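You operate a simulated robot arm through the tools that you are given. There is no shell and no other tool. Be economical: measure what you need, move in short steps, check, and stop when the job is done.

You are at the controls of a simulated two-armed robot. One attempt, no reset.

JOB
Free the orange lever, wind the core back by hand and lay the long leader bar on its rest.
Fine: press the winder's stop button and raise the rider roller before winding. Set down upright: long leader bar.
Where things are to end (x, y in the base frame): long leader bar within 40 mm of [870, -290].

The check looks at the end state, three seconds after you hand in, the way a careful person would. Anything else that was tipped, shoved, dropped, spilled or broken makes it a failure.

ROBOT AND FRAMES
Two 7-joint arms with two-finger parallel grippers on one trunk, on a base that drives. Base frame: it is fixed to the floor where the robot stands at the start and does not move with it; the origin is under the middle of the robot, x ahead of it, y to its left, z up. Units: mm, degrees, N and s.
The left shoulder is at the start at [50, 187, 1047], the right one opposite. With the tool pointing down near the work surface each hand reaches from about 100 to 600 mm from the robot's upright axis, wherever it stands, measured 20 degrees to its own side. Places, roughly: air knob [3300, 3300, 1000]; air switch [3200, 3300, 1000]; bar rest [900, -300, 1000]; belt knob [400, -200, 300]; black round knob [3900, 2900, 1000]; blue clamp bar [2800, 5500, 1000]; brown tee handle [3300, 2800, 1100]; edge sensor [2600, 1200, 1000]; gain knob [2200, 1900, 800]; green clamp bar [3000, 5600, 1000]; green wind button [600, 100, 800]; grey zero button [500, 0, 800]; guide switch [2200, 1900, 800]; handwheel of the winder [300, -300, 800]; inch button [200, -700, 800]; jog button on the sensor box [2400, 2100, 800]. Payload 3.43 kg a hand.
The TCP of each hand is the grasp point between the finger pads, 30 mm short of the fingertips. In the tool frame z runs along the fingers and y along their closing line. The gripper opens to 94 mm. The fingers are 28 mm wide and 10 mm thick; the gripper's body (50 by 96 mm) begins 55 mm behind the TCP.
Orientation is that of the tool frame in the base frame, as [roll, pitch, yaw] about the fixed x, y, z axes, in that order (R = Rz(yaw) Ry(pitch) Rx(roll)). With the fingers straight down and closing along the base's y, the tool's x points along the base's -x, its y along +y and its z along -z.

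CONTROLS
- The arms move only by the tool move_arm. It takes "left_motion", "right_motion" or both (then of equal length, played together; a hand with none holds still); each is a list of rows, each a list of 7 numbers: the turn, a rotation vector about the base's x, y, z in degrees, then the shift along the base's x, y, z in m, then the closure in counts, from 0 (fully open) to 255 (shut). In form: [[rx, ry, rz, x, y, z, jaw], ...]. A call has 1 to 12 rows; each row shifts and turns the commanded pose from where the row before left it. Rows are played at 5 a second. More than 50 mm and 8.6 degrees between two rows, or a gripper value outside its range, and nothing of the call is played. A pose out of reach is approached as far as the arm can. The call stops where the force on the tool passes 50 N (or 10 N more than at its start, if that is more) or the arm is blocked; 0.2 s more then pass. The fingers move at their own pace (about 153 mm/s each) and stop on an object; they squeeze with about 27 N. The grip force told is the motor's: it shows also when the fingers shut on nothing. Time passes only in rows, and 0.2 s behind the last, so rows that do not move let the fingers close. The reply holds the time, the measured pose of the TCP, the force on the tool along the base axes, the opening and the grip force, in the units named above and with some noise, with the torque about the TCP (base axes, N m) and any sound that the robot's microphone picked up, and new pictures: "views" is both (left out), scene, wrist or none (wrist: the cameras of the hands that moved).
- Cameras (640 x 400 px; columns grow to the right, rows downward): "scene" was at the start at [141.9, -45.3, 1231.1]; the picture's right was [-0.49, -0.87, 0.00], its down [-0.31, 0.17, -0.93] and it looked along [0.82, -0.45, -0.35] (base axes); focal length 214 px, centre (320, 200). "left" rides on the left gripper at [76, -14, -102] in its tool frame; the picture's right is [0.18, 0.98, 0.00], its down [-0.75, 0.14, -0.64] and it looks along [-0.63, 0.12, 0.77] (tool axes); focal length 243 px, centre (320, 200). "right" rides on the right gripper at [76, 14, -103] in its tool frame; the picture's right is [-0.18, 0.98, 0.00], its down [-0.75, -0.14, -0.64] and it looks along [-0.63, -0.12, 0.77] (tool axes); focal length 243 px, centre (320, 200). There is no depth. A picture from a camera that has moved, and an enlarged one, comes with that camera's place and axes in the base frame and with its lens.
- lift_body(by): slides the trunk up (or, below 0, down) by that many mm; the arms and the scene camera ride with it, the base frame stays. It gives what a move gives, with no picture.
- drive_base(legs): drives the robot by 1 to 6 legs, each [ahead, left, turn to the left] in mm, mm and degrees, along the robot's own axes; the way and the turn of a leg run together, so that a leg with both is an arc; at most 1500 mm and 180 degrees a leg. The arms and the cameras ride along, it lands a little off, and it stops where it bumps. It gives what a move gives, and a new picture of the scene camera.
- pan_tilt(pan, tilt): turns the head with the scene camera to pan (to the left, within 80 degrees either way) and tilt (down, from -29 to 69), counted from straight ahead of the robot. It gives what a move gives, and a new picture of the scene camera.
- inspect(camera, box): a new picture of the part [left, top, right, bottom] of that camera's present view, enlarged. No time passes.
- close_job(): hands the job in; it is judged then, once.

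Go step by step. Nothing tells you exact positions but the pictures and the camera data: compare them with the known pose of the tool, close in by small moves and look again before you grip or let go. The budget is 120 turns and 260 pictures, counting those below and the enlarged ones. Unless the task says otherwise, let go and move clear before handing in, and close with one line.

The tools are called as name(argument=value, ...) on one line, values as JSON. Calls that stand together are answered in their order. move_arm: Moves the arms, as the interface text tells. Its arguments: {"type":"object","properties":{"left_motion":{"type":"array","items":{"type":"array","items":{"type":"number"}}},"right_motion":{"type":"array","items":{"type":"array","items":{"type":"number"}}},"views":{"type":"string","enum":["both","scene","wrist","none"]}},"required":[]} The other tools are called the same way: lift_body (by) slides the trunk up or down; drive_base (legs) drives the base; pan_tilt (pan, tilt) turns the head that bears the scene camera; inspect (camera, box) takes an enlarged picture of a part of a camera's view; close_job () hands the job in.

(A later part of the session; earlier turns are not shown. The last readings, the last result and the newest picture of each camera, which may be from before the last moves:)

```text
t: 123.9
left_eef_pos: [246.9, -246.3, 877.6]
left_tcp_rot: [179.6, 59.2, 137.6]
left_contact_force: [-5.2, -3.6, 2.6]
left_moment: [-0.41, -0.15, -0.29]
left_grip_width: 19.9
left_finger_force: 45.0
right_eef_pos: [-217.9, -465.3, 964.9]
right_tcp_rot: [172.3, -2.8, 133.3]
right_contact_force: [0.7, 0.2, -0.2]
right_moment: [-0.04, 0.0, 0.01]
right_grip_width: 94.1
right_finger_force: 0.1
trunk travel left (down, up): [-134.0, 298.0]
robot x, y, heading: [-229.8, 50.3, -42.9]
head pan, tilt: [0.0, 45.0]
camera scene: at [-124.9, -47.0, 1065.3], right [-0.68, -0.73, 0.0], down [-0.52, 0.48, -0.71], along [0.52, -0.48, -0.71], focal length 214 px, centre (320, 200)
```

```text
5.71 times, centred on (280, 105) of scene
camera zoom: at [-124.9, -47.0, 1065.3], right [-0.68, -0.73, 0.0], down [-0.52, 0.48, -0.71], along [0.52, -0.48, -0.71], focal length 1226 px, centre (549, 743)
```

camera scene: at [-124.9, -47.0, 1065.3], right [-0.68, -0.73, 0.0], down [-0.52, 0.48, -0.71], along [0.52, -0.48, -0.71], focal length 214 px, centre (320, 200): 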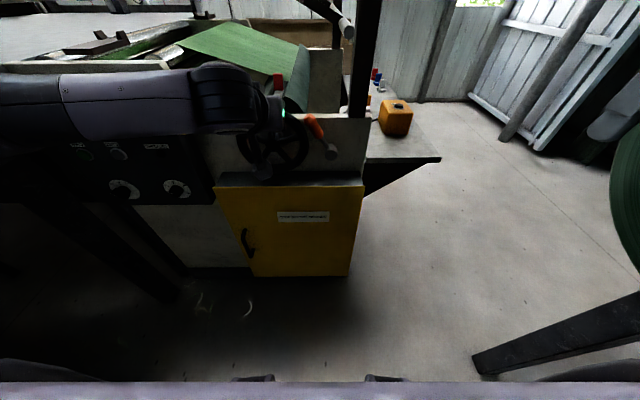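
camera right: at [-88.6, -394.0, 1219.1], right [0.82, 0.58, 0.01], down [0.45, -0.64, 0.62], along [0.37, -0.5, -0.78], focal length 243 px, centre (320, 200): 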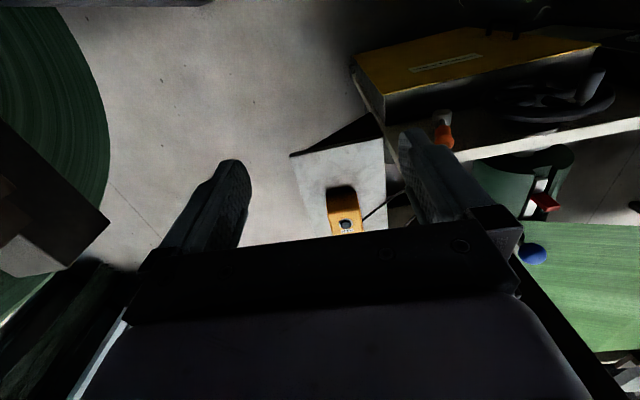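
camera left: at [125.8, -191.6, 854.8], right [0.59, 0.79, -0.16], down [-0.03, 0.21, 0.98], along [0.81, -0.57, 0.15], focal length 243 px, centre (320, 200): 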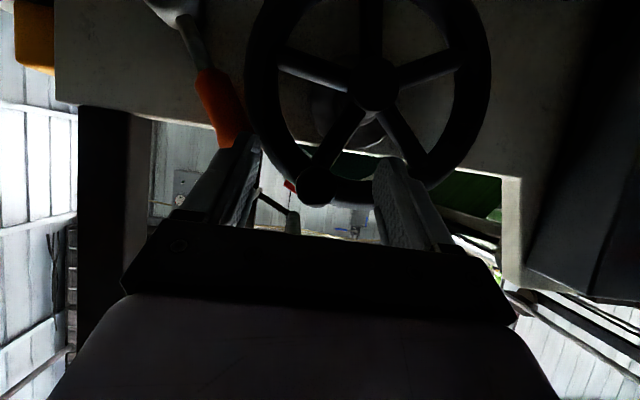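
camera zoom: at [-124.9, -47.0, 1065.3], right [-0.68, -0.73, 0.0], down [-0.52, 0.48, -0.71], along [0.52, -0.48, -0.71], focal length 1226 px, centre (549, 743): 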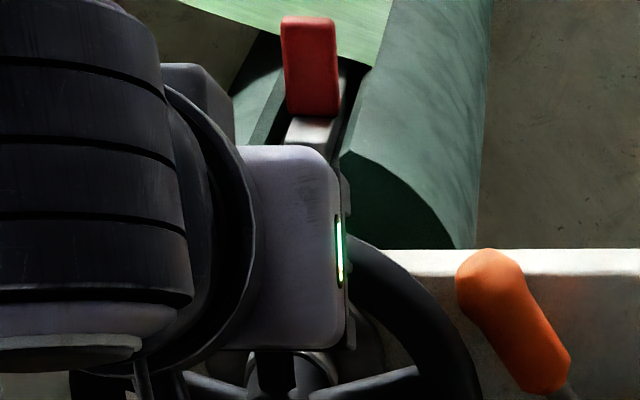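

The slot faces up now. I release, withdraw, then raise the trunk to view the bar from above.

move_arm(left_motion=[[0, 0, 0, 0, 0, 0, 120], [0, 0, 0, 0, 0, 0, 60], [0, 0, 0, -0.008, 0.007, 0.006, 60], [0, 0, 0, -0.01, 0.009, 0.008, 60], [0, 0, 0, -0.012, 0.011, 0.008, 60], [0, 0, 0, -0.014, 0.013, 0.01, 60], [0, 0, 0, -0.014, 0.013, 0.015, 60]], views="none")

lift_body(by=230)

inspect(camera="scene", box=[0, 0, 640, 400])

inspect(camera="scene", box=[160, 80, 340, 220])

```text
t: 125.5
left_eef_pos: [187.5, -195.8, 923.5]
left_tcp_rot: [179.7, 59.2, 137.7]
left_contact_force: [0.1, 1.1, 0.0]
left_moment: [0.01, -0.02, -0.01]
left_grip_width: 72.0
left_finger_force: 0.0
right_eef_pos: [-216.6, -464.7, 965.0]
right_tcp_rot: [172.4, -2.8, 133.3]
right_contact_force: [0.4, 0.2, -0.2]
right_moment: [-0.01, 0.0, -0.04]
right_grip_width: 94.2
right_finger_force: 0.2
trunk travel left (down, up): [-134.0, 298.0]
robot x, y, heading: [-227.5, 47.5, -42.8]
head pan, tilt: [0.0, 45.0]
```

```text
t: 127.9
left_eef_pos: [188.9, -194.8, 1153.3]
left_tcp_rot: [179.7, 59.3, 137.6]
left_contact_force: [0.1, -0.5, -0.7]
left_moment: [-0.01, 0.02, 0.0]
left_grip_width: 71.8
left_finger_force: 0.0
right_eef_pos: [-217.2, -464.0, 1194.0]
right_tcp_rot: [172.4, -2.8, 133.3]
right_contact_force: [0.3, 1.0, -0.3]
right_moment: [0.02, -0.02, -0.03]
right_grip_width: 93.9
right_finger_force: 0.0
trunk travel left (down, up): [-364.0, 68.0]
robot x, y, heading: [-233.1, 47.5, -43.1]
head pan, tilt: [0.0, 45.0]
```

```text
1.00 times, centred on (320, 200) of scene (not enlarged: the box is as wide or as high as the picture)
camera zoom: at [-124.4, -47.0, 1295.2], right [-0.68, -0.73, 0.0], down [-0.52, 0.48, -0.71], along [0.52, -0.48, -0.71], focal length 214 px, centre (320, 200)
```

zoom: 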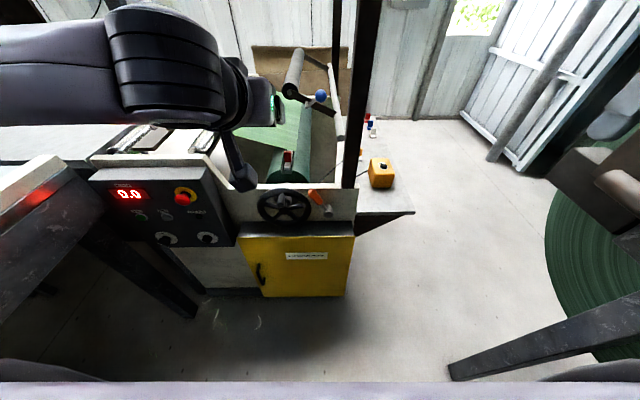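

```text
2.86 times, centred on (250, 150) of scene
camera zoom: at [-124.4, -47.0, 1295.2], right [-0.68, -0.73, 0.0], down [-0.52, 0.48, -0.71], along [0.52, -0.48, -0.71], focal length 613 px, centre (520, 343)
```

zoom: 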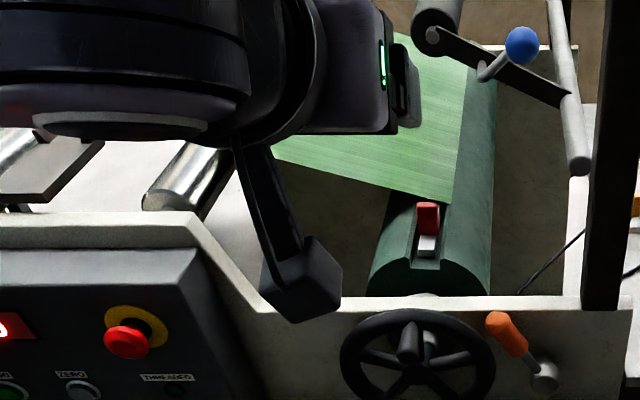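

The display reads 0.0 and the slot faces up. I drive closer and straighten the left hand to look down on the bar.

move_arm(left_motion=[[3, 3.2, 0, 0, 0, 0.01, 60], [5.1, 5.5, 0, 0.004, 0.005, 0.01, 60], [5.1, 5.5, 0, 0.006, 0.007, 0.01, 60], [5.1, 5.5, 0, 0.006, 0.007, 0.005, 60], [5.1, 5.5, 0, 0.006, 0.007, 0, 60], [5.1, 5.5, 0, 0.006, 0.007, 0, 60], [5.1, 5.5, 0, 0.006, 0.007, 0, 60], [5.1, 5.5, 0, 0.006, 0.007, 0, 60], [1.5, 1.6, 0, 0.006, 0.007, 0, 60]], views="none")

drive_base(legs=[[190, 0, 0]])

inspect(camera="left", box=[0, 0, 640, 400])

```text
t: 129.9
left_eef_pos: [234.7, -141.4, 1188.2]
left_tcp_rot: [179.2, 0.0, 137.5]
left_contact_force: [-0.2, 0.2, -0.3]
left_moment: [-0.01, -0.01, 0.03]
left_grip_width: 71.9
left_finger_force: 0.1
right_eef_pos: [-217.7, -464.5, 1194.2]
right_tcp_rot: [172.4, -2.8, 133.4]
right_contact_force: [-1.2, 0.3, 0.6]
right_moment: [-0.02, -0.01, -0.02]
right_grip_width: 94.1
right_finger_force: 0.0
trunk travel left (down, up): [-364.0, 68.0]
robot x, y, heading: [-228.4, 44.5, -42.6]
head pan, tilt: [0.0, 45.0]
```

```text
t: 131.5
left_eef_pos: [373.4, -268.1, 1187.2]
left_tcp_rot: [179.3, 0.2, 137.5]
left_contact_force: [-0.3, -1.1, -0.1]
left_moment: [-0.03, 0.05, 0.02]
left_grip_width: 72.1
left_finger_force: 0.0
right_eef_pos: [-79.3, -590.9, 1195.1]
right_tcp_rot: [172.4, -2.9, 133.3]
right_contact_force: [0.1, -0.3, 0.2]
right_moment: [-0.01, 0.0, 0.02]
right_grip_width: 94.0
right_finger_force: 0.0
trunk travel left (down, up): [-364.0, 68.0]
robot x, y, heading: [-88.1, -79.9, -42.7]
head pan, tilt: [0.0, 45.0]
camera scene: at [13.5, -174.2, 1295.1], right [-0.68, -0.73, 0.0], down [-0.52, 0.48, -0.71], along [0.52, -0.48, -0.71], focal length 214 px, centre (320, 200)
```

scene: 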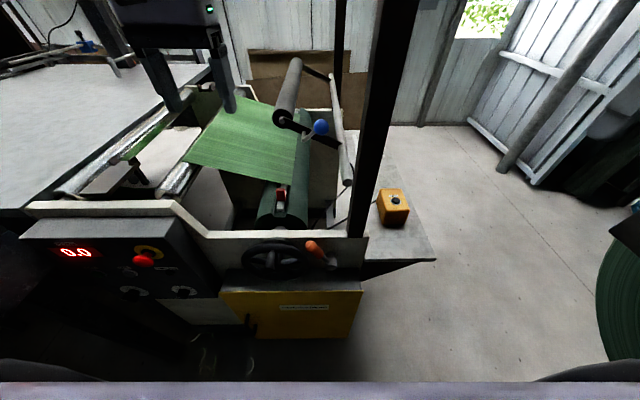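

```text
1.00 times, centred on (320, 200) of left (not enlarged: the box is as wide or as high as the picture)
camera zoom: at [305.1, -227.8, 1289.0], right [0.53, 0.85, 0.01], down [0.64, -0.41, 0.65], along [0.55, -0.33, -0.76], focal length 243 px, centre (320, 200)
```

zoom: 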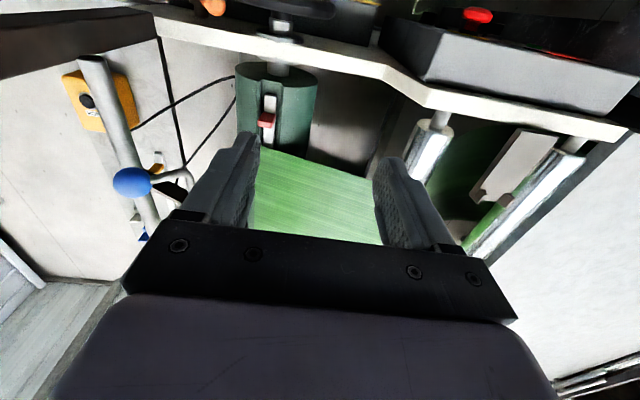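

inspect(camera="scene", box=[160, 50, 360, 240])

inspect(camera="left", box=[220, 50, 400, 200])

pan_tilt(pan=15, tilt=30)

inspect(camera="scene", box=[230, 60, 460, 230])

```text
2.11 times, centred on (260, 145) of scene
camera zoom: at [13.5, -174.2, 1295.1], right [-0.68, -0.73, 0.0], down [-0.52, 0.48, -0.71], along [0.52, -0.48, -0.71], focal length 452 px, centre (446, 316)
```

zoom: 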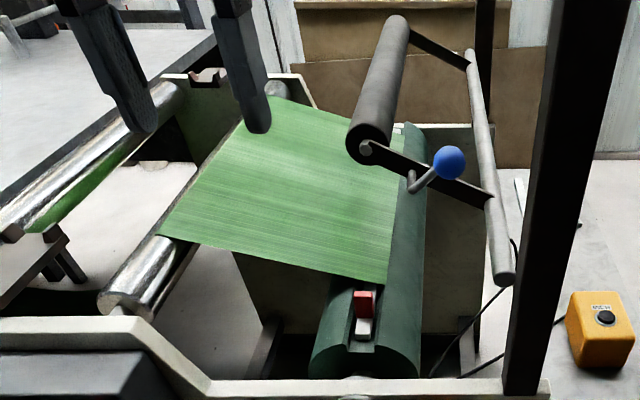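

```text
2.67 times, centred on (310, 125) of left
camera zoom: at [305.1, -227.8, 1289.0], right [0.53, 0.85, 0.01], down [0.64, -0.41, 0.65], along [0.55, -0.33, -0.76], focal length 647 px, centre (347, 400)
```

zoom: 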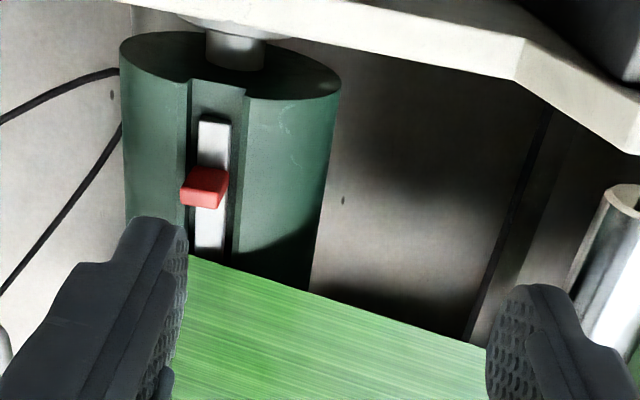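

```text
t: 132.2
left_eef_pos: [371.8, -268.3, 1186.0]
left_tcp_rot: [179.1, 0.1, 137.5]
left_contact_force: [-0.3, 0.4, 0.5]
left_moment: [-0.01, 0.02, 0.01]
left_grip_width: 71.9
left_finger_force: 0.1
right_eef_pos: [-79.6, -591.6, 1194.1]
right_tcp_rot: [172.4, -2.8, 133.2]
right_contact_force: [0.1, 0.7, 0.6]
right_moment: [-0.04, 0.0, 0.0]
right_grip_width: 93.6
right_finger_force: 0.1
trunk travel left (down, up): [-364.0, 68.0]
robot x, y, heading: [-89.0, -80.6, -42.9]
head pan, tilt: [15.0, 30.0]
camera scene: at [33.2, -160.6, 1317.8], right [-0.47, -0.89, 0.0], down [-0.44, 0.23, -0.87], along [0.77, -0.4, -0.5], focal length 214 px, centre (320, 200)
```

scene: 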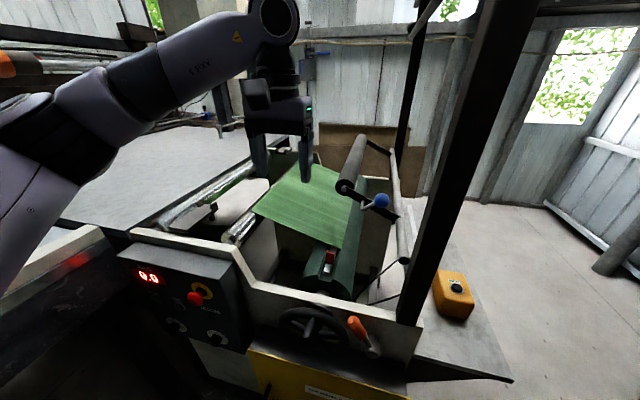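

```text
2.35 times, centred on (345, 145) of scene
camera zoom: at [33.2, -160.6, 1317.8], right [-0.47, -0.89, 0.0], down [-0.44, 0.23, -0.87], along [0.77, -0.4, -0.5], focal length 505 px, centre (261, 329)
```

zoom: 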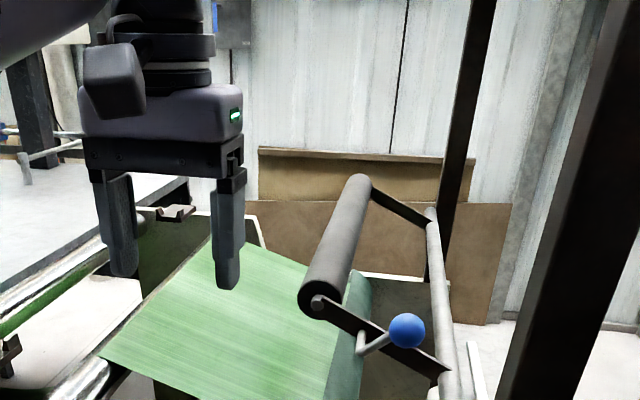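

The bar's near end lies at n≈513, tab at n≈544 (m≈-7, z≈900), the web edge from n≈600. I bring the left hand, tilted 45°, to the tab.

move_arm(left_motion=[[0, 0, 0, -0.002, -0.004, -0.012, 60], [-4.4, -4.7, 0, -0.0026, -0.0064, -0.023, 60], [-4.4, -4.7, 0, -0.0026, -0.0064, -0.024, 60], [-4.4, -4.7, 0, -0.0026, -0.0064, -0.024, 60], [-4.4, -4.7, 0, -0.0026, -0.0064, -0.024, 60], [-4.4, -4.7, 0, -0.0026, -0.0064, -0.024, 60], [-4.4, -4.7, 0, -0.0026, -0.0064, -0.024, 60], [-4.4, -4.7, 0, -0.0026, -0.0064, -0.024, 60], [0, 0, 0, -0.0026, -0.0075, -0.024, 60], [0, 0, 0, -0.003, -0.008, -0.017, 60]])

inspect(camera="scene", box=[240, 180, 400, 320])

```text
t: 134.4
left_eef_pos: [345.6, -330.4, 966.7]
left_tcp_rot: [179.9, 45.2, 137.9]
left_contact_force: [-0.3, -1.1, -0.4]
left_moment: [0.0, 0.0, 0.02]
left_grip_width: 72.0
left_finger_force: 0.0
right_eef_pos: [-79.4, -591.7, 1194.4]
right_tcp_rot: [172.4, -2.8, 133.3]
right_contact_force: [0.4, 0.3, -0.2]
right_moment: [0.03, 0.04, -0.03]
right_grip_width: 94.1
right_finger_force: 0.1
trunk travel left (down, up): [-364.0, 68.0]
robot x, y, heading: [-90.0, -79.5, -42.6]
head pan, tilt: [15.0, 30.0]
camera scene: at [33.3, -160.7, 1317.9], right [-0.47, -0.89, 0.0], down [-0.44, 0.23, -0.87], along [0.77, -0.4, -0.5], focal length 214 px, centre (320, 200)
camera left: at [241.8, -257.0, 984.8], right [0.56, 0.82, -0.13], down [0.15, 0.05, 0.99], along [0.81, -0.58, -0.09], focal length 243 px, centre (320, 200)
```

scene: 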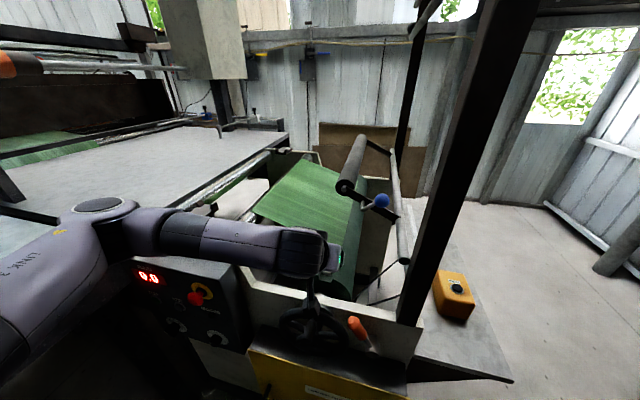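
left: 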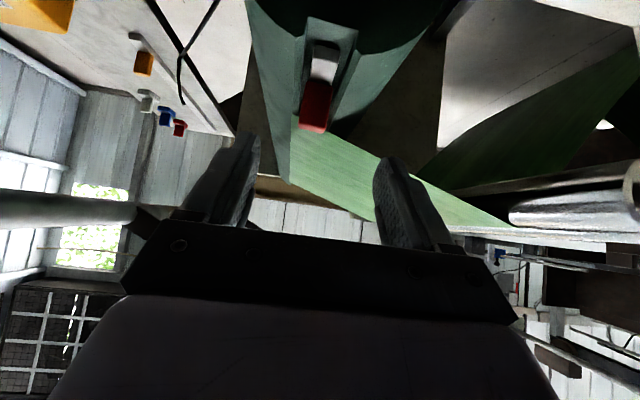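

```text
2.86 times, centred on (320, 250) of scene
camera zoom: at [33.3, -160.7, 1317.9], right [-0.47, -0.89, 0.0], down [-0.44, 0.23, -0.87], along [0.77, -0.4, -0.5], focal length 613 px, centre (320, 57)
```

zoom: 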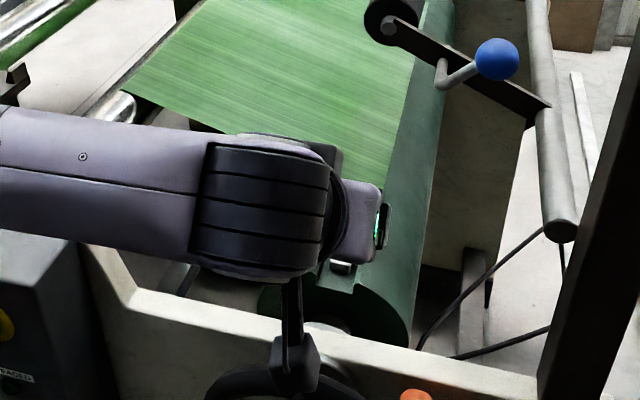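

move_arm(left_motion=[[0, 0, 0, 0.006, -0.009, -0.01, 60], [0, 0, 0, 0.011, -0.013, -0.018, 60], [0, 0, 0, 0.011, -0.013, -0.018, 60], [0, 0, 0, 0.011, -0.011, -0.018, 60], [0, 0, 0, 0, 0, 0, 60]], views="wrist")

```text
t: 135.7
left_eef_pos: [384.3, -379.0, 902.2]
left_tcp_rot: [179.7, 45.2, 137.8]
left_contact_force: [-1.1, 0.1, 0.7]
left_moment: [-0.01, 0.01, 0.01]
left_grip_width: 71.9
left_finger_force: 0.1
right_eef_pos: [-80.1, -590.6, 1194.5]
right_tcp_rot: [172.4, -2.8, 133.2]
right_contact_force: [0.9, 0.7, 0.2]
right_moment: [-0.01, 0.0, 0.0]
right_grip_width: 93.9
right_finger_force: 0.1
trunk travel left (down, up): [-364.0, 68.0]
robot x, y, heading: [-97.1, -79.5, -42.7]
head pan, tilt: [15.0, 30.0]
camera left: at [280.9, -303.9, 919.9], right [0.56, 0.82, -0.13], down [0.15, 0.05, 0.99], along [0.81, -0.58, -0.09], focal length 243 px, centre (320, 200)
```

left: 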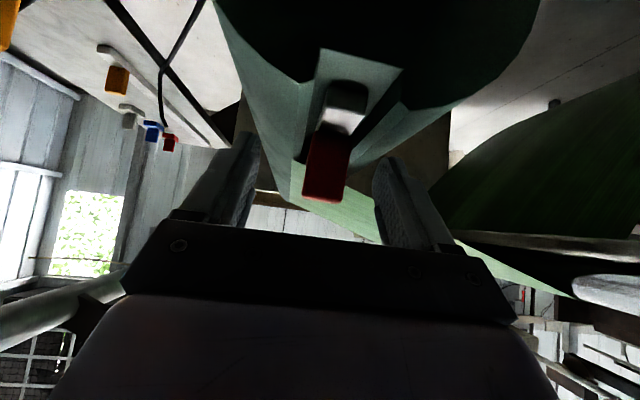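

The tab is between the fingers; I close and test with a small lift.

move_arm(left_motion=[[0, 0, 0, 0, 0, 0, 120], [0, 0, 0, 0, 0, 0, 200], [0, 0, 0, 0, 0, 0, 255], [0, 0, 0, 0, 0, 0, 255], [0, 0, 0, 0, 0, 0.004, 255], [0, 0, 0, 0, 0, 0.004, 255], [0, 0, 0, 0, 0, 0.004, 255], [0, 0, 0, 0, 0, 0, 255]], views="wrist")

inspect(camera="scene", box=[240, 120, 400, 260])

```text
t: 137.4
left_eef_pos: [385.7, -376.3, 915.1]
left_tcp_rot: [180.0, 45.2, 137.8]
left_contact_force: [-0.3, -0.2, -1.9]
left_moment: [0.32, 0.38, 0.02]
left_grip_width: 23.7
left_finger_force: 26.7
right_eef_pos: [-80.2, -593.0, 1195.1]
right_tcp_rot: [172.5, -2.7, 133.3]
right_contact_force: [-0.9, 0.0, 0.6]
right_moment: [-0.02, -0.02, 0.01]
right_grip_width: 94.3
right_finger_force: 0.1
trunk travel left (down, up): [-364.0, 68.0]
robot x, y, heading: [-91.2, -82.0, -42.8]
head pan, tilt: [15.0, 30.0]
camera left: at [280.3, -303.4, 933.2], right [0.56, 0.82, -0.13], down [0.15, 0.05, 0.99], along [0.81, -0.58, -0.09], focal length 243 px, centre (320, 200)
```

left: 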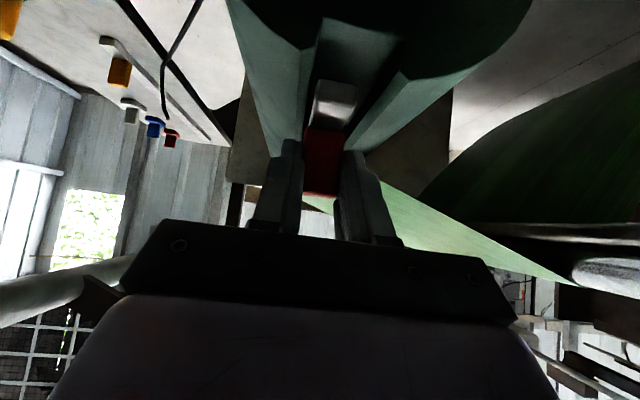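

```text
2.86 times, centred on (320, 190) of scene
camera zoom: at [33.3, -160.7, 1317.8], right [-0.47, -0.89, 0.0], down [-0.44, 0.23, -0.87], along [0.77, -0.4, -0.5], focal length 613 px, centre (320, 229)
```

zoom: 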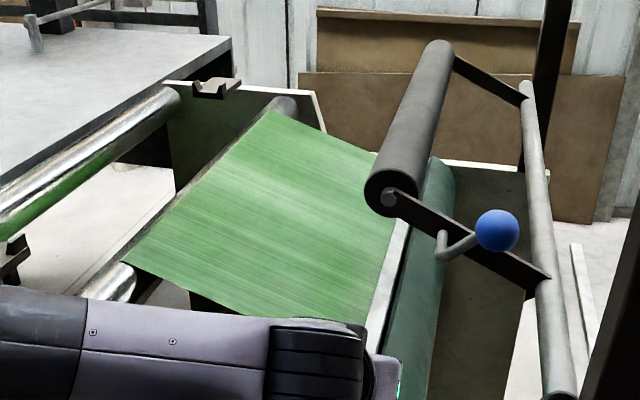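

It came up with only 2 N and 0.5 Nm: the bar is light and the grip carries it. I lift on slowly.

move_arm(left_motion=[[0, 0, 0, 0, 0, 0.004, 255], [0, 0, 0, 0, 0, 0.006, 255], [0, 0, 0, 0, 0, 0.008, 255], [0, 0, 0, 0, 0, 0.01, 255], [0, 0, 0, 0, 0, 0.01, 255], [0, 0, 0, 0, 0, 0.01, 255], [0, 0, 0, 0, 0, 0.006, 255]], views="wrist")

inspect(camera="scene", box=[220, 100, 420, 280])

```text
t: 139.1
left_eef_pos: [385.7, -378.0, 968.8]
left_tcp_rot: [179.9, 45.1, 137.7]
left_contact_force: [0.0, -0.3, -1.6]
left_moment: [0.38, 0.37, 0.0]
left_grip_width: 23.6
left_finger_force: 27.3
right_eef_pos: [-78.5, -590.9, 1194.8]
right_tcp_rot: [172.4, -2.8, 133.2]
right_contact_force: [0.2, -0.2, 0.0]
right_moment: [-0.02, 0.01, 0.03]
right_grip_width: 94.0
right_finger_force: 0.1
trunk travel left (down, up): [-364.0, 68.0]
robot x, y, heading: [-90.7, -81.6, -42.9]
head pan, tilt: [15.0, 30.0]
camera left: at [281.5, -303.0, 987.1], right [0.56, 0.82, -0.13], down [0.15, 0.05, 0.99], along [0.81, -0.58, -0.09], focal length 243 px, centre (320, 200)
```

left: 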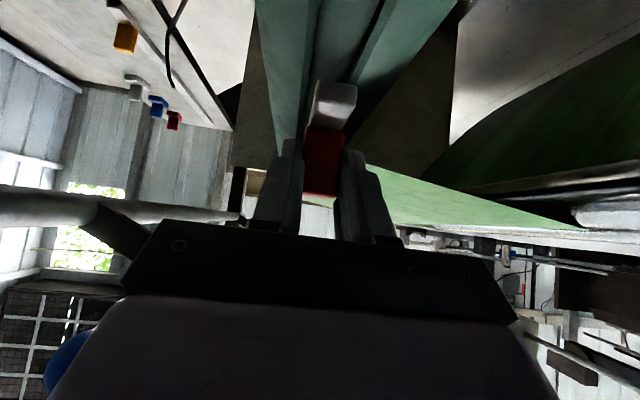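

```text
2.22 times, centred on (320, 190) of scene
camera zoom: at [33.4, -160.7, 1317.8], right [-0.47, -0.89, 0.0], down [-0.44, 0.23, -0.87], along [0.77, -0.4, -0.5], focal length 477 px, centre (320, 222)
```

zoom: 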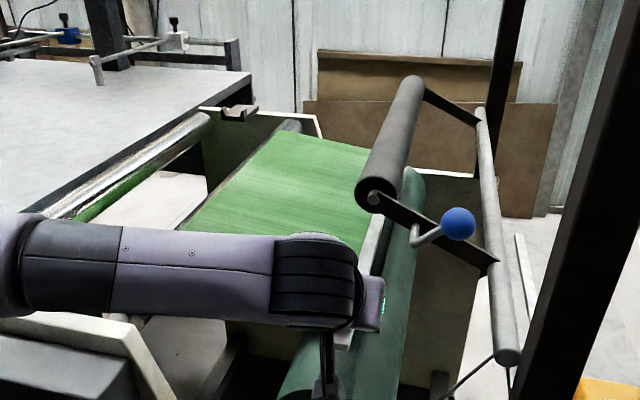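

The web follows the bar up. I lift further while drifting toward the feed side, clear of the raised roller.

move_arm(left_motion=[[0, 0, 0, 0.002, 0.002, 0.006, 255], [0, 0, 0, 0.004, 0.0043, 0.01, 255], [0, 0, 0, 0.004, 0.0043, 0.01, 255], [0, 0, 0, 0.004, 0.0043, 0.01, 255], [0, 0, 0, 0.004, 0.0043, 0.01, 255], [0, 0, 0, 0.004, 0.0043, 0.01, 255], [0, 0, 0, 0.004, 0.0043, 0.01, 255], [0, 0, 0, 0.004, 0.0043, 0.01, 255], [0, 0, 0, 0.004, 0.0043, 0.01, 255], [0, 0, 0, 0.004, 0.0043, 0.01, 255], [0, 0, 0, 0.004, 0.0043, 0.01, 255], [0, 0, 0, 0.002, 0.002, 0.008, 255]], views="scene")

inspect(camera="scene", box=[180, 100, 400, 280])

```text
t: 141.7
left_eef_pos: [428.4, -330.4, 1082.8]
left_tcp_rot: [179.8, 45.1, 137.7]
left_contact_force: [-0.1, -0.1, -2.0]
left_moment: [0.31, 0.4, 0.0]
left_grip_width: 23.8
left_finger_force: 26.6
right_eef_pos: [-79.7, -592.2, 1193.8]
right_tcp_rot: [172.3, -2.8, 133.3]
right_contact_force: [-0.3, -0.2, -0.1]
right_moment: [-0.02, -0.01, -0.01]
right_grip_width: 94.0
right_finger_force: 0.1
trunk travel left (down, up): [-364.0, 68.0]
robot x, y, heading: [-89.1, -79.0, -42.9]
head pan, tilt: [15.0, 30.0]
camera scene: at [33.5, -160.7, 1317.8], right [-0.47, -0.89, 0.0], down [-0.44, 0.23, -0.87], along [0.77, -0.4, -0.5], focal length 214 px, centre (320, 200)
```

scene: 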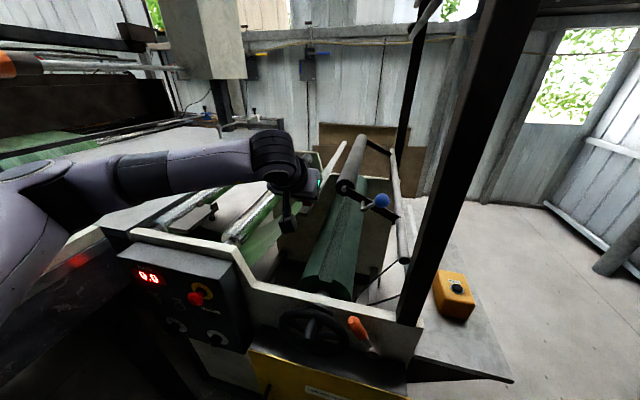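

```text
2.22 times, centred on (290, 190) of scene
camera zoom: at [33.5, -160.7, 1317.8], right [-0.47, -0.89, 0.0], down [-0.44, 0.23, -0.87], along [0.77, -0.4, -0.5], focal length 477 px, centre (387, 222)
```

zoom: 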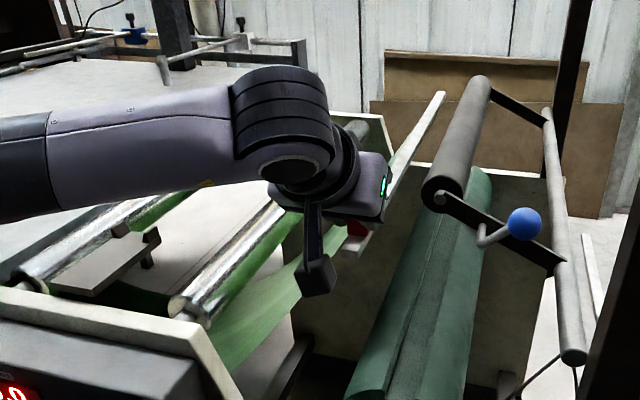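

The web has slipped off the bar, which hangs free and level. I drive left 180 mm toward the rest and look at the cradles.

drive_base(legs=[[0, 90, 0], [0, 90, 0]])

inspect(camera="scene", box=[160, 90, 380, 260])

```text
t: 144.2
left_eef_pos: [554.2, -195.4, 1082.3]
left_tcp_rot: [179.9, 45.1, 137.9]
left_contact_force: [-0.1, -0.5, -0.8]
left_moment: [0.39, 0.39, 0.03]
left_grip_width: 23.7
left_finger_force: 27.7
right_eef_pos: [43.9, -457.3, 1194.2]
right_tcp_rot: [172.5, -2.9, 133.4]
right_contact_force: [-0.1, 0.2, -0.1]
right_moment: [0.01, 0.03, -0.01]
right_grip_width: 93.9
right_finger_force: 0.0
trunk travel left (down, up): [-364.0, 68.0]
robot x, y, heading: [28.5, 53.3, -42.3]
head pan, tilt: [15.0, 30.0]
camera scene: at [157.2, -26.6, 1317.8], right [-0.46, -0.89, 0.0], down [-0.44, 0.23, -0.87], along [0.77, -0.4, -0.5], focal length 214 px, centre (320, 200)
```

scene: 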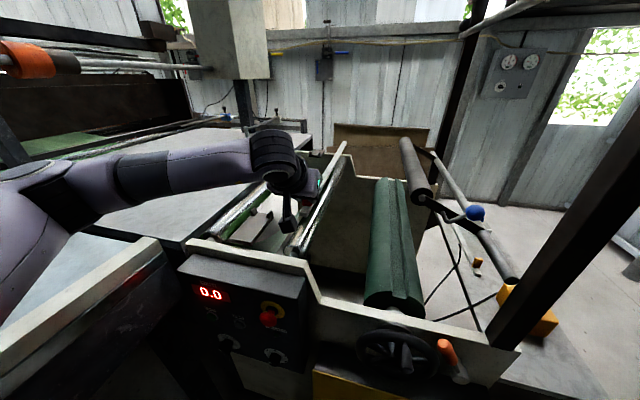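

```text
2.35 times, centred on (270, 175) of scene
camera zoom: at [157.2, -26.6, 1317.8], right [-0.46, -0.89, 0.0], down [-0.44, 0.23, -0.87], along [0.77, -0.4, -0.5], focal length 505 px, centre (438, 259)
```

zoom: 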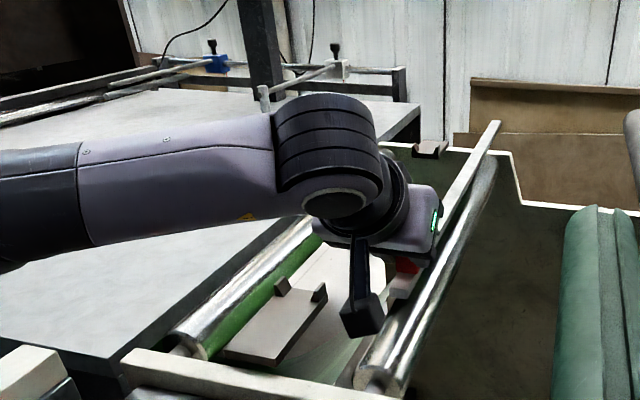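

The near cradle's horns are at about (622, -106, 1012). I raise the trunk 40 mm for clearance and drive 60 mm more to the left.

lift_body(by=40)

drive_base(legs=[[0, 60, 0]])

inspect(camera="scene", box=[180, 90, 380, 260])

inspect(camera="left", box=[0, 0, 640, 400])

```text
t: 145.0
left_eef_pos: [553.3, -196.4, 1123.1]
left_tcp_rot: [179.9, 45.1, 137.9]
left_contact_force: [0.3, 0.0, -1.7]
left_moment: [0.34, 0.4, 0.01]
left_grip_width: 23.7
left_finger_force: 26.8
right_eef_pos: [46.0, -458.4, 1234.5]
right_tcp_rot: [172.4, -2.8, 133.4]
right_contact_force: [0.3, 0.2, 0.0]
right_moment: [0.0, -0.02, 0.0]
right_grip_width: 94.0
right_finger_force: 0.1
trunk travel left (down, up): [-404.0, 28.0]
robot x, y, heading: [30.2, 54.5, -42.9]
head pan, tilt: [15.0, 30.0]
```

```text
t: 146.2
left_eef_pos: [593.5, -154.4, 1121.4]
left_tcp_rot: [179.9, 45.2, 137.9]
left_contact_force: [-0.1, 0.9, -1.8]
left_moment: [0.38, 0.38, 0.0]
left_grip_width: 23.8
left_finger_force: 26.9
right_eef_pos: [83.7, -414.0, 1235.5]
right_tcp_rot: [172.5, -2.8, 133.5]
right_contact_force: [0.5, 0.4, -0.4]
right_moment: [-0.01, 0.03, -0.01]
right_grip_width: 94.2
right_finger_force: 0.1
trunk travel left (down, up): [-404.0, 28.0]
robot x, y, heading: [69.5, 99.3, -43.0]
head pan, tilt: [15.0, 30.0]
camera scene: at [197.0, 16.6, 1357.8], right [-0.46, -0.89, 0.0], down [-0.44, 0.23, -0.87], along [0.77, -0.4, -0.5], focal length 214 px, centre (320, 200)
```

scene: 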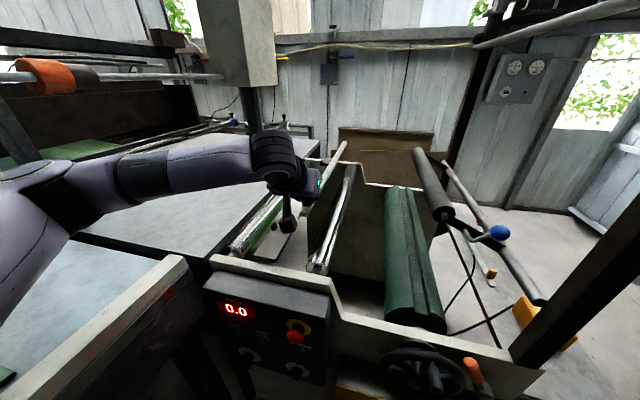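

```text
2.35 times, centred on (280, 175) of scene
camera zoom: at [197.0, 16.6, 1357.8], right [-0.46, -0.89, 0.0], down [-0.44, 0.23, -0.87], along [0.77, -0.4, -0.5], focal length 505 px, centre (414, 259)
```

zoom: 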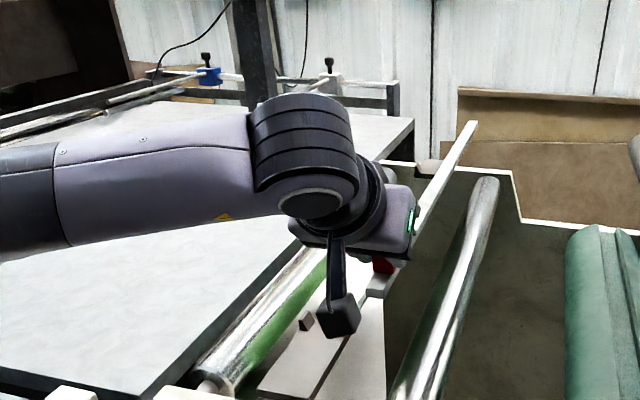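

```text
1.00 times, centred on (320, 200) of left (not enlarged: the box is as wide or as high as the picture)
camera zoom: at [488.7, -79.4, 1140.5], right [0.56, 0.82, -0.13], down [0.15, 0.05, 0.99], along [0.81, -0.58, -0.09], focal length 243 px, centre (320, 200)
```

zoom: 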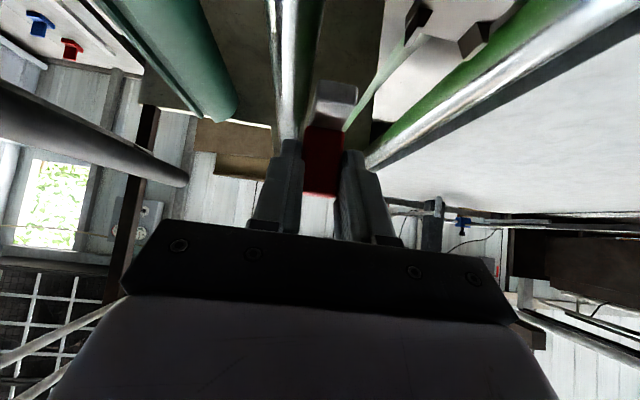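

The horns show in the wrist view too, about 60 mm further. I shift the arm that way.

move_arm(left_motion=[[0, 0, 0, 0.005, 0.0055, 0, 255], [0, 0, 0, 0.008, 0.0086, 0, 255], [0, 0, 0, 0.009, 0.0096, 0, 255], [0, 0, 0, 0.009, 0.0096, 0, 255], [0, 0, 0, 0.0065, 0.007, 0, 255], [0, 0, 0, 0.0035, 0.0036, 0, 255], [0, 0, 0, 0, 0, 0, 255]])

inspect(camera="scene", box=[220, 110, 380, 260])

inspect(camera="left", box=[240, 0, 480, 170])

```text
t: 147.8
left_eef_pos: [632.9, -111.0, 1123.5]
left_tcp_rot: [179.9, 45.1, 137.8]
left_contact_force: [-0.2, -0.3, -1.2]
left_moment: [0.36, 0.39, -0.03]
left_grip_width: 23.8
left_finger_force: 27.4
right_eef_pos: [84.5, -414.0, 1234.5]
right_tcp_rot: [172.3, -2.8, 133.4]
right_contact_force: [0.2, -0.3, 0.7]
right_moment: [-0.01, 0.0, 0.0]
right_grip_width: 94.4
right_finger_force: 0.1
trunk travel left (down, up): [-404.0, 28.0]
robot x, y, heading: [69.5, 101.6, -42.4]
head pan, tilt: [15.0, 30.0]
camera scene: at [196.6, 16.1, 1357.8], right [-0.46, -0.89, 0.0], down [-0.44, 0.23, -0.87], along [0.77, -0.4, -0.5], focal length 214 px, centre (320, 200)
camera left: at [529.2, -36.4, 1141.1], right [0.56, 0.82, -0.13], down [0.15, 0.05, 0.99], along [0.81, -0.58, -0.09], focal length 243 px, centre (320, 200)
```

scene: 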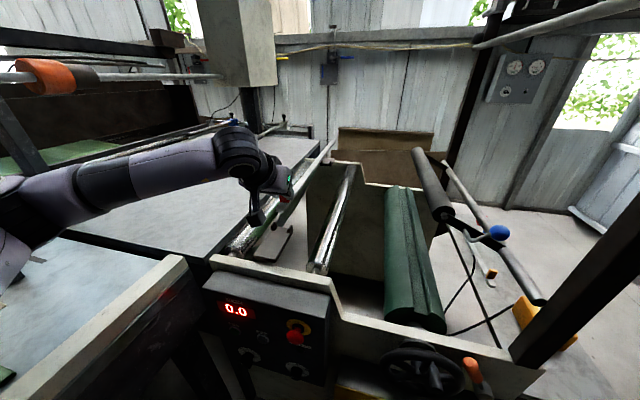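
left: 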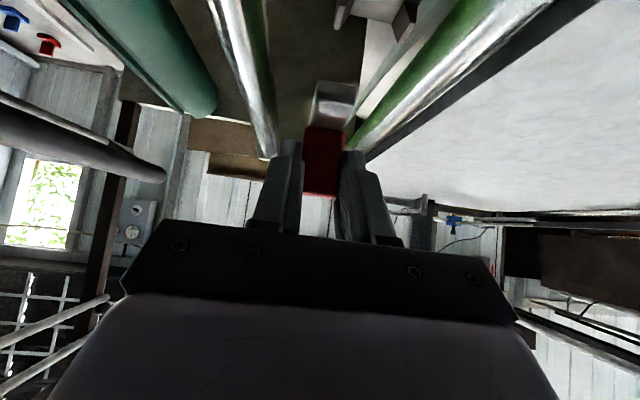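

```text
2.67 times, centred on (300, 185) of scene
camera zoom: at [196.6, 16.1, 1357.8], right [-0.46, -0.89, 0.0], down [-0.44, 0.23, -0.87], along [0.77, -0.4, -0.5], focal length 572 px, centre (373, 240)
```

zoom: 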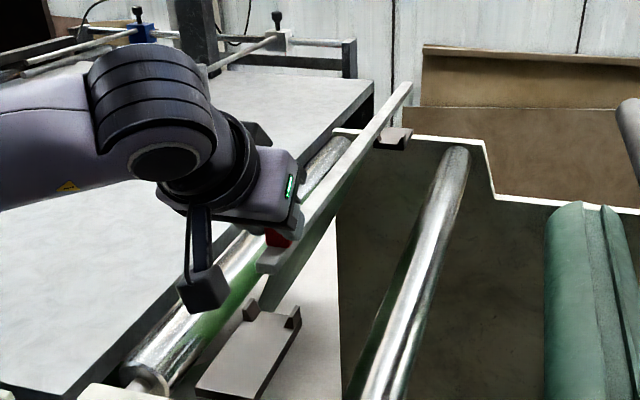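

```text
2.35 times, centred on (360, 85) of left
camera zoom: at [529.2, -36.4, 1141.1], right [0.56, 0.82, -0.13], down [0.15, 0.05, 0.99], along [0.81, -0.58, -0.09], focal length 571 px, centre (226, 471)
```

zoom: 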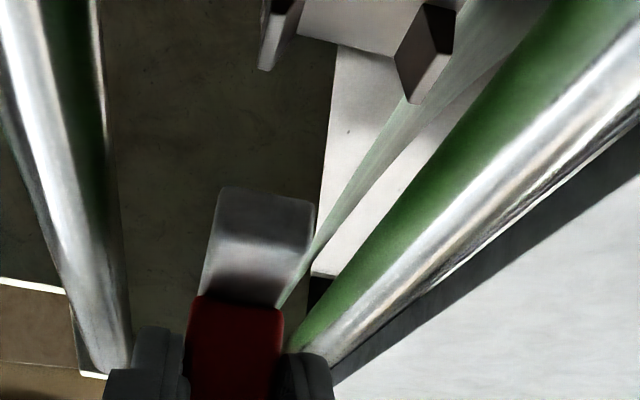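

Both views say the near end needs about 10 mm more and the far end none. I adjust with a slight turn and lower 35 mm.

move_arm(left_motion=[[0, 0, -0.4, 0.0034, 0.0036, -0.004, 255], [0, 0, -0.4, 0.0034, 0.0037, -0.008, 255], [0, 0, 0, 0, 0, -0.01, 255], [0, 0, 0, 0, 0, -0.008, 255], [0, 0, 0, 0, 0, -0.005, 255], [0, 0, 0, 0, 0, 0, 255]], views="wrist")

inspect(camera="scene", box=[270, 130, 350, 200])

inspect(camera="scene", box=[240, 170, 330, 260])

inspect(camera="left", box=[240, 0, 480, 170])

```text
t: 149.2
left_eef_pos: [640.0, -101.9, 1087.9]
left_tcp_rot: [179.9, 45.2, 137.0]
left_contact_force: [-0.1, -0.2, -2.8]
left_moment: [0.36, 0.38, -0.01]
left_grip_width: 23.7
left_finger_force: 27.3
right_eef_pos: [84.7, -414.5, 1233.6]
right_tcp_rot: [172.4, -2.8, 133.4]
right_contact_force: [0.9, 0.0, 0.1]
right_moment: [0.01, 0.01, 0.0]
right_grip_width: 94.3
right_finger_force: 0.0
trunk travel left (down, up): [-404.0, 28.0]
robot x, y, heading: [68.9, 98.9, -42.7]
head pan, tilt: [15.0, 30.0]
camera left: at [537.3, -27.1, 1105.9], right [0.57, 0.81, -0.13], down [0.15, 0.05, 0.99], along [0.8, -0.59, -0.09], focal length 243 px, centre (320, 200)
```

left: 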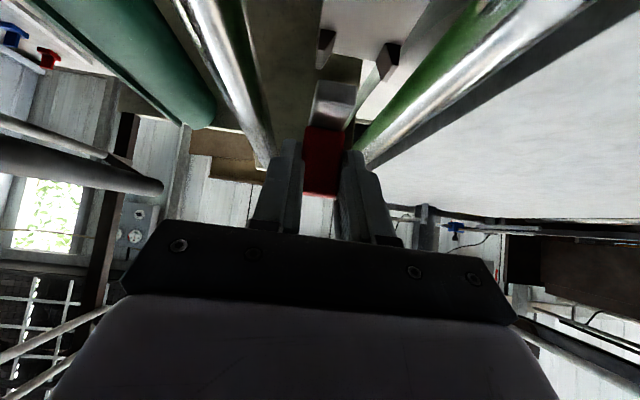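

```text
5.71 times, centred on (310, 165) of scene
camera zoom: at [196.6, 16.2, 1357.8], right [-0.46, -0.89, 0.0], down [-0.44, 0.23, -0.87], along [0.77, -0.4, -0.5], focal length 1226 px, centre (377, 400)
```

zoom: 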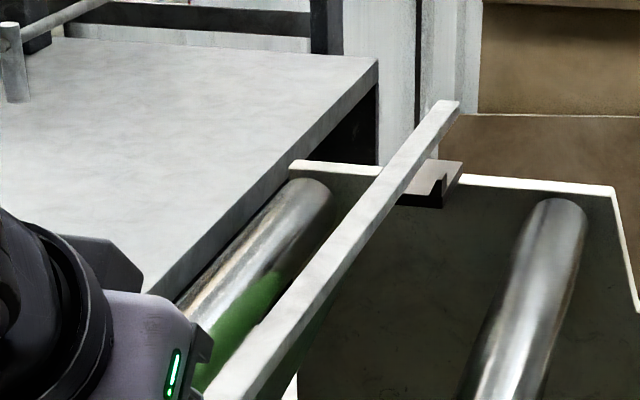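

```text
4.44 times, centred on (285, 215) of scene
camera zoom: at [196.6, 16.2, 1357.8], right [-0.46, -0.89, 0.0], down [-0.44, 0.23, -0.87], along [0.77, -0.4, -0.5], focal length 953 px, centre (476, 133)
```

zoom: 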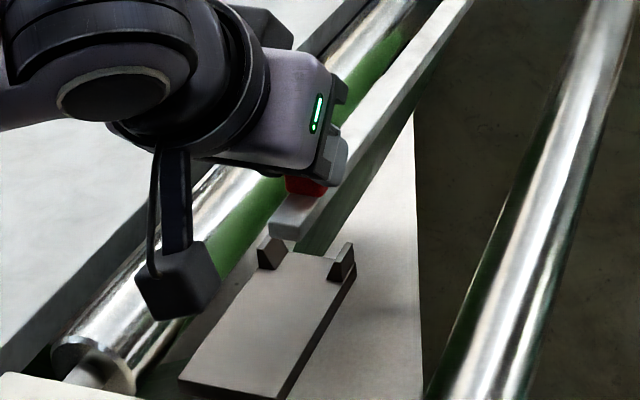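

```text
2.35 times, centred on (360, 85) of left
camera zoom: at [537.3, -27.1, 1105.9], right [0.57, 0.81, -0.13], down [0.15, 0.05, 0.99], along [0.8, -0.59, -0.09], focal length 571 px, centre (226, 471)
```

zoom: 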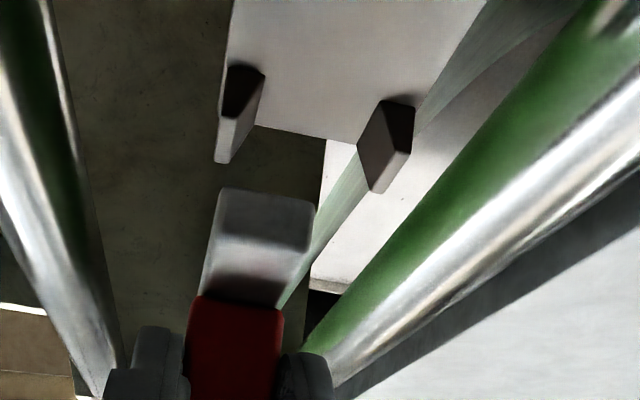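

Wrist view: near end still ~8 mm short; far end is fine. I correct with a slight turn and lower 20 mm more.

move_arm(left_motion=[[0, 0, -0.4, 0.0027, 0.0029, -0.004, 255], [0, 0, -0.4, 0.0027, 0.0029, -0.006, 255], [0, 0, 0, 0, 0, -0.006, 255], [0, 0, 0, 0, 0, -0.004, 255], [0, 0, 0, 0, 0, 0, 255]], views="none")

inspect(camera="scene", box=[300, 130, 350, 180])

inspect(camera="scene", box=[240, 180, 320, 250])

inspect(camera="left", box=[240, 0, 480, 170])

```text
t: 150.4
left_eef_pos: [645.9, -96.5, 1067.5]
left_tcp_rot: [179.9, 45.1, 136.1]
left_contact_force: [0.4, -0.1, -1.9]
left_moment: [0.38, 0.4, -0.01]
left_grip_width: 23.5
left_finger_force: 27.2
right_eef_pos: [82.7, -415.1, 1233.5]
right_tcp_rot: [172.4, -2.7, 133.4]
right_contact_force: [-0.5, 0.2, -0.1]
right_moment: [0.01, 0.0, -0.01]
right_grip_width: 93.9
right_finger_force: 0.0
trunk travel left (down, up): [-404.0, 28.0]
robot x, y, heading: [73.3, 100.5, -42.9]
head pan, tilt: [15.0, 30.0]
```

```text
8.00 times, centred on (325, 155) of scene
camera zoom: at [196.6, 16.2, 1357.8], right [-0.46, -0.89, 0.0], down [-0.44, 0.23, -0.87], along [0.77, -0.4, -0.5], focal length 1716 px, centre (280, 560)
```

zoom: 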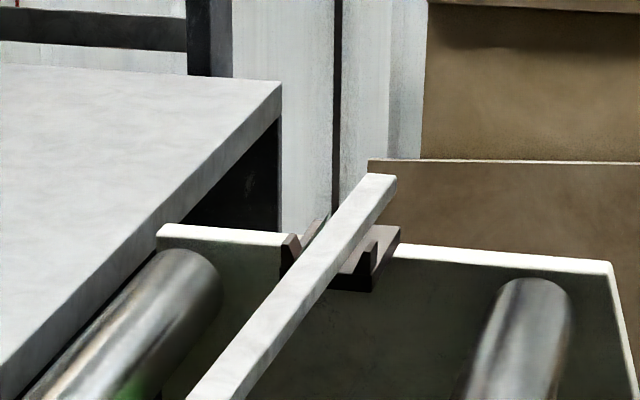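

```text
5.71 times, centred on (280, 215) of scene
camera zoom: at [196.6, 16.2, 1357.8], right [-0.46, -0.89, 0.0], down [-0.44, 0.23, -0.87], along [0.77, -0.4, -0.5], focal length 1226 px, centre (549, 114)
```

zoom: 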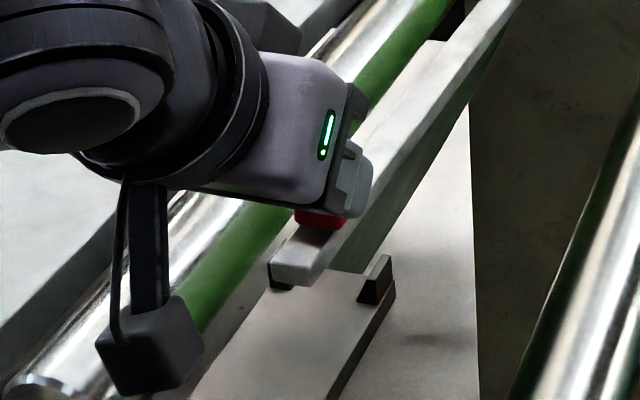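

```text
2.35 times, centred on (360, 85) of left
camera zoom: at [544.0, -20.5, 1085.8], right [0.59, 0.8, -0.13], down [0.15, 0.05, 0.99], along [0.8, -0.6, -0.09], focal length 571 px, centre (226, 471)
```

zoom: 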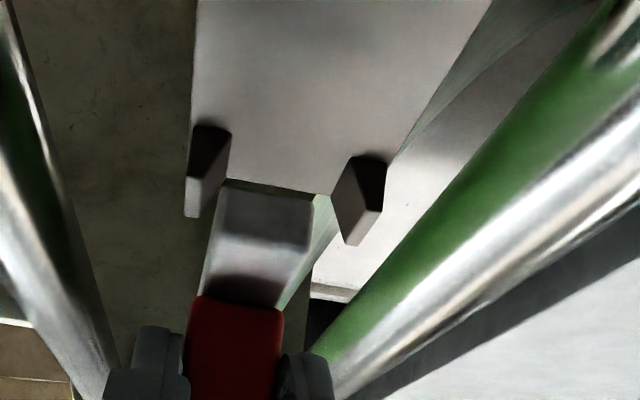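

Near end is now centred; the far end needs ~10 mm back toward the feed side. I undo the last turn and lower on.

move_arm(left_motion=[[0, 0, 0.5, 0.0007, 0.0007, -0.003, 255], [0, 0, 0.45, 0, 0, -0.005, 255], [0, 0, 0, 0, 0, -0.004, 255], [0, 0, 0, 0, 0, 0, 255]], views="none")

inspect(camera="scene", box=[300, 130, 350, 180])

inspect(camera="scene", box=[240, 180, 320, 250])

inspect(camera="left", box=[240, 0, 480, 170])

```text
t: 151.4
left_eef_pos: [646.5, -97.5, 1055.2]
left_tcp_rot: [-180.0, 45.2, 137.1]
left_contact_force: [-1.0, -0.4, -2.1]
left_moment: [0.37, 0.39, -0.04]
left_grip_width: 23.9
left_finger_force: 26.9
right_eef_pos: [84.3, -414.5, 1233.8]
right_tcp_rot: [172.4, -2.7, 133.4]
right_contact_force: [-0.5, -0.5, 0.1]
right_moment: [0.01, 0.01, 0.03]
right_grip_width: 94.1
right_finger_force: 0.1
trunk travel left (down, up): [-404.0, 28.0]
robot x, y, heading: [70.7, 95.3, -42.7]
head pan, tilt: [15.0, 30.0]
```

```text
8.00 times, centred on (325, 155) of scene
camera zoom: at [196.6, 16.2, 1357.8], right [-0.46, -0.89, 0.0], down [-0.44, 0.23, -0.87], along [0.77, -0.4, -0.5], focal length 1716 px, centre (280, 560)
```

zoom: 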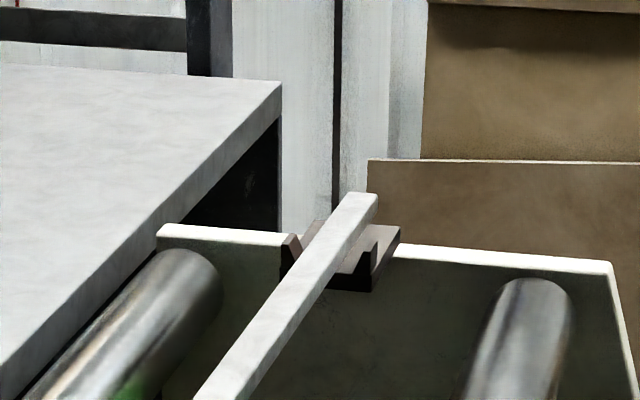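

```text
5.71 times, centred on (280, 215) of scene
camera zoom: at [196.6, 16.2, 1357.8], right [-0.46, -0.89, 0.0], down [-0.44, 0.23, -0.87], along [0.77, -0.4, -0.5], focal length 1226 px, centre (549, 114)
```

zoom: 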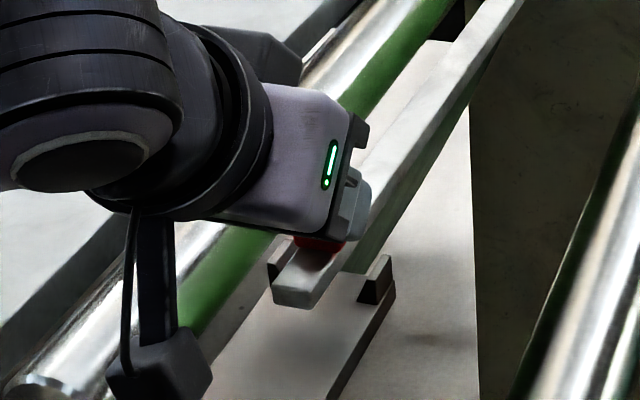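

```text
2.35 times, centred on (360, 85) of left
camera zoom: at [543.3, -21.0, 1072.7], right [0.57, 0.81, -0.13], down [0.15, 0.05, 0.99], along [0.81, -0.58, -0.09], focal length 571 px, centre (226, 471)
```

zoom: 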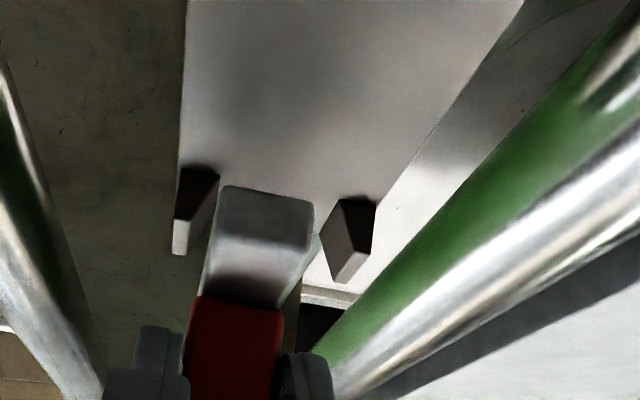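

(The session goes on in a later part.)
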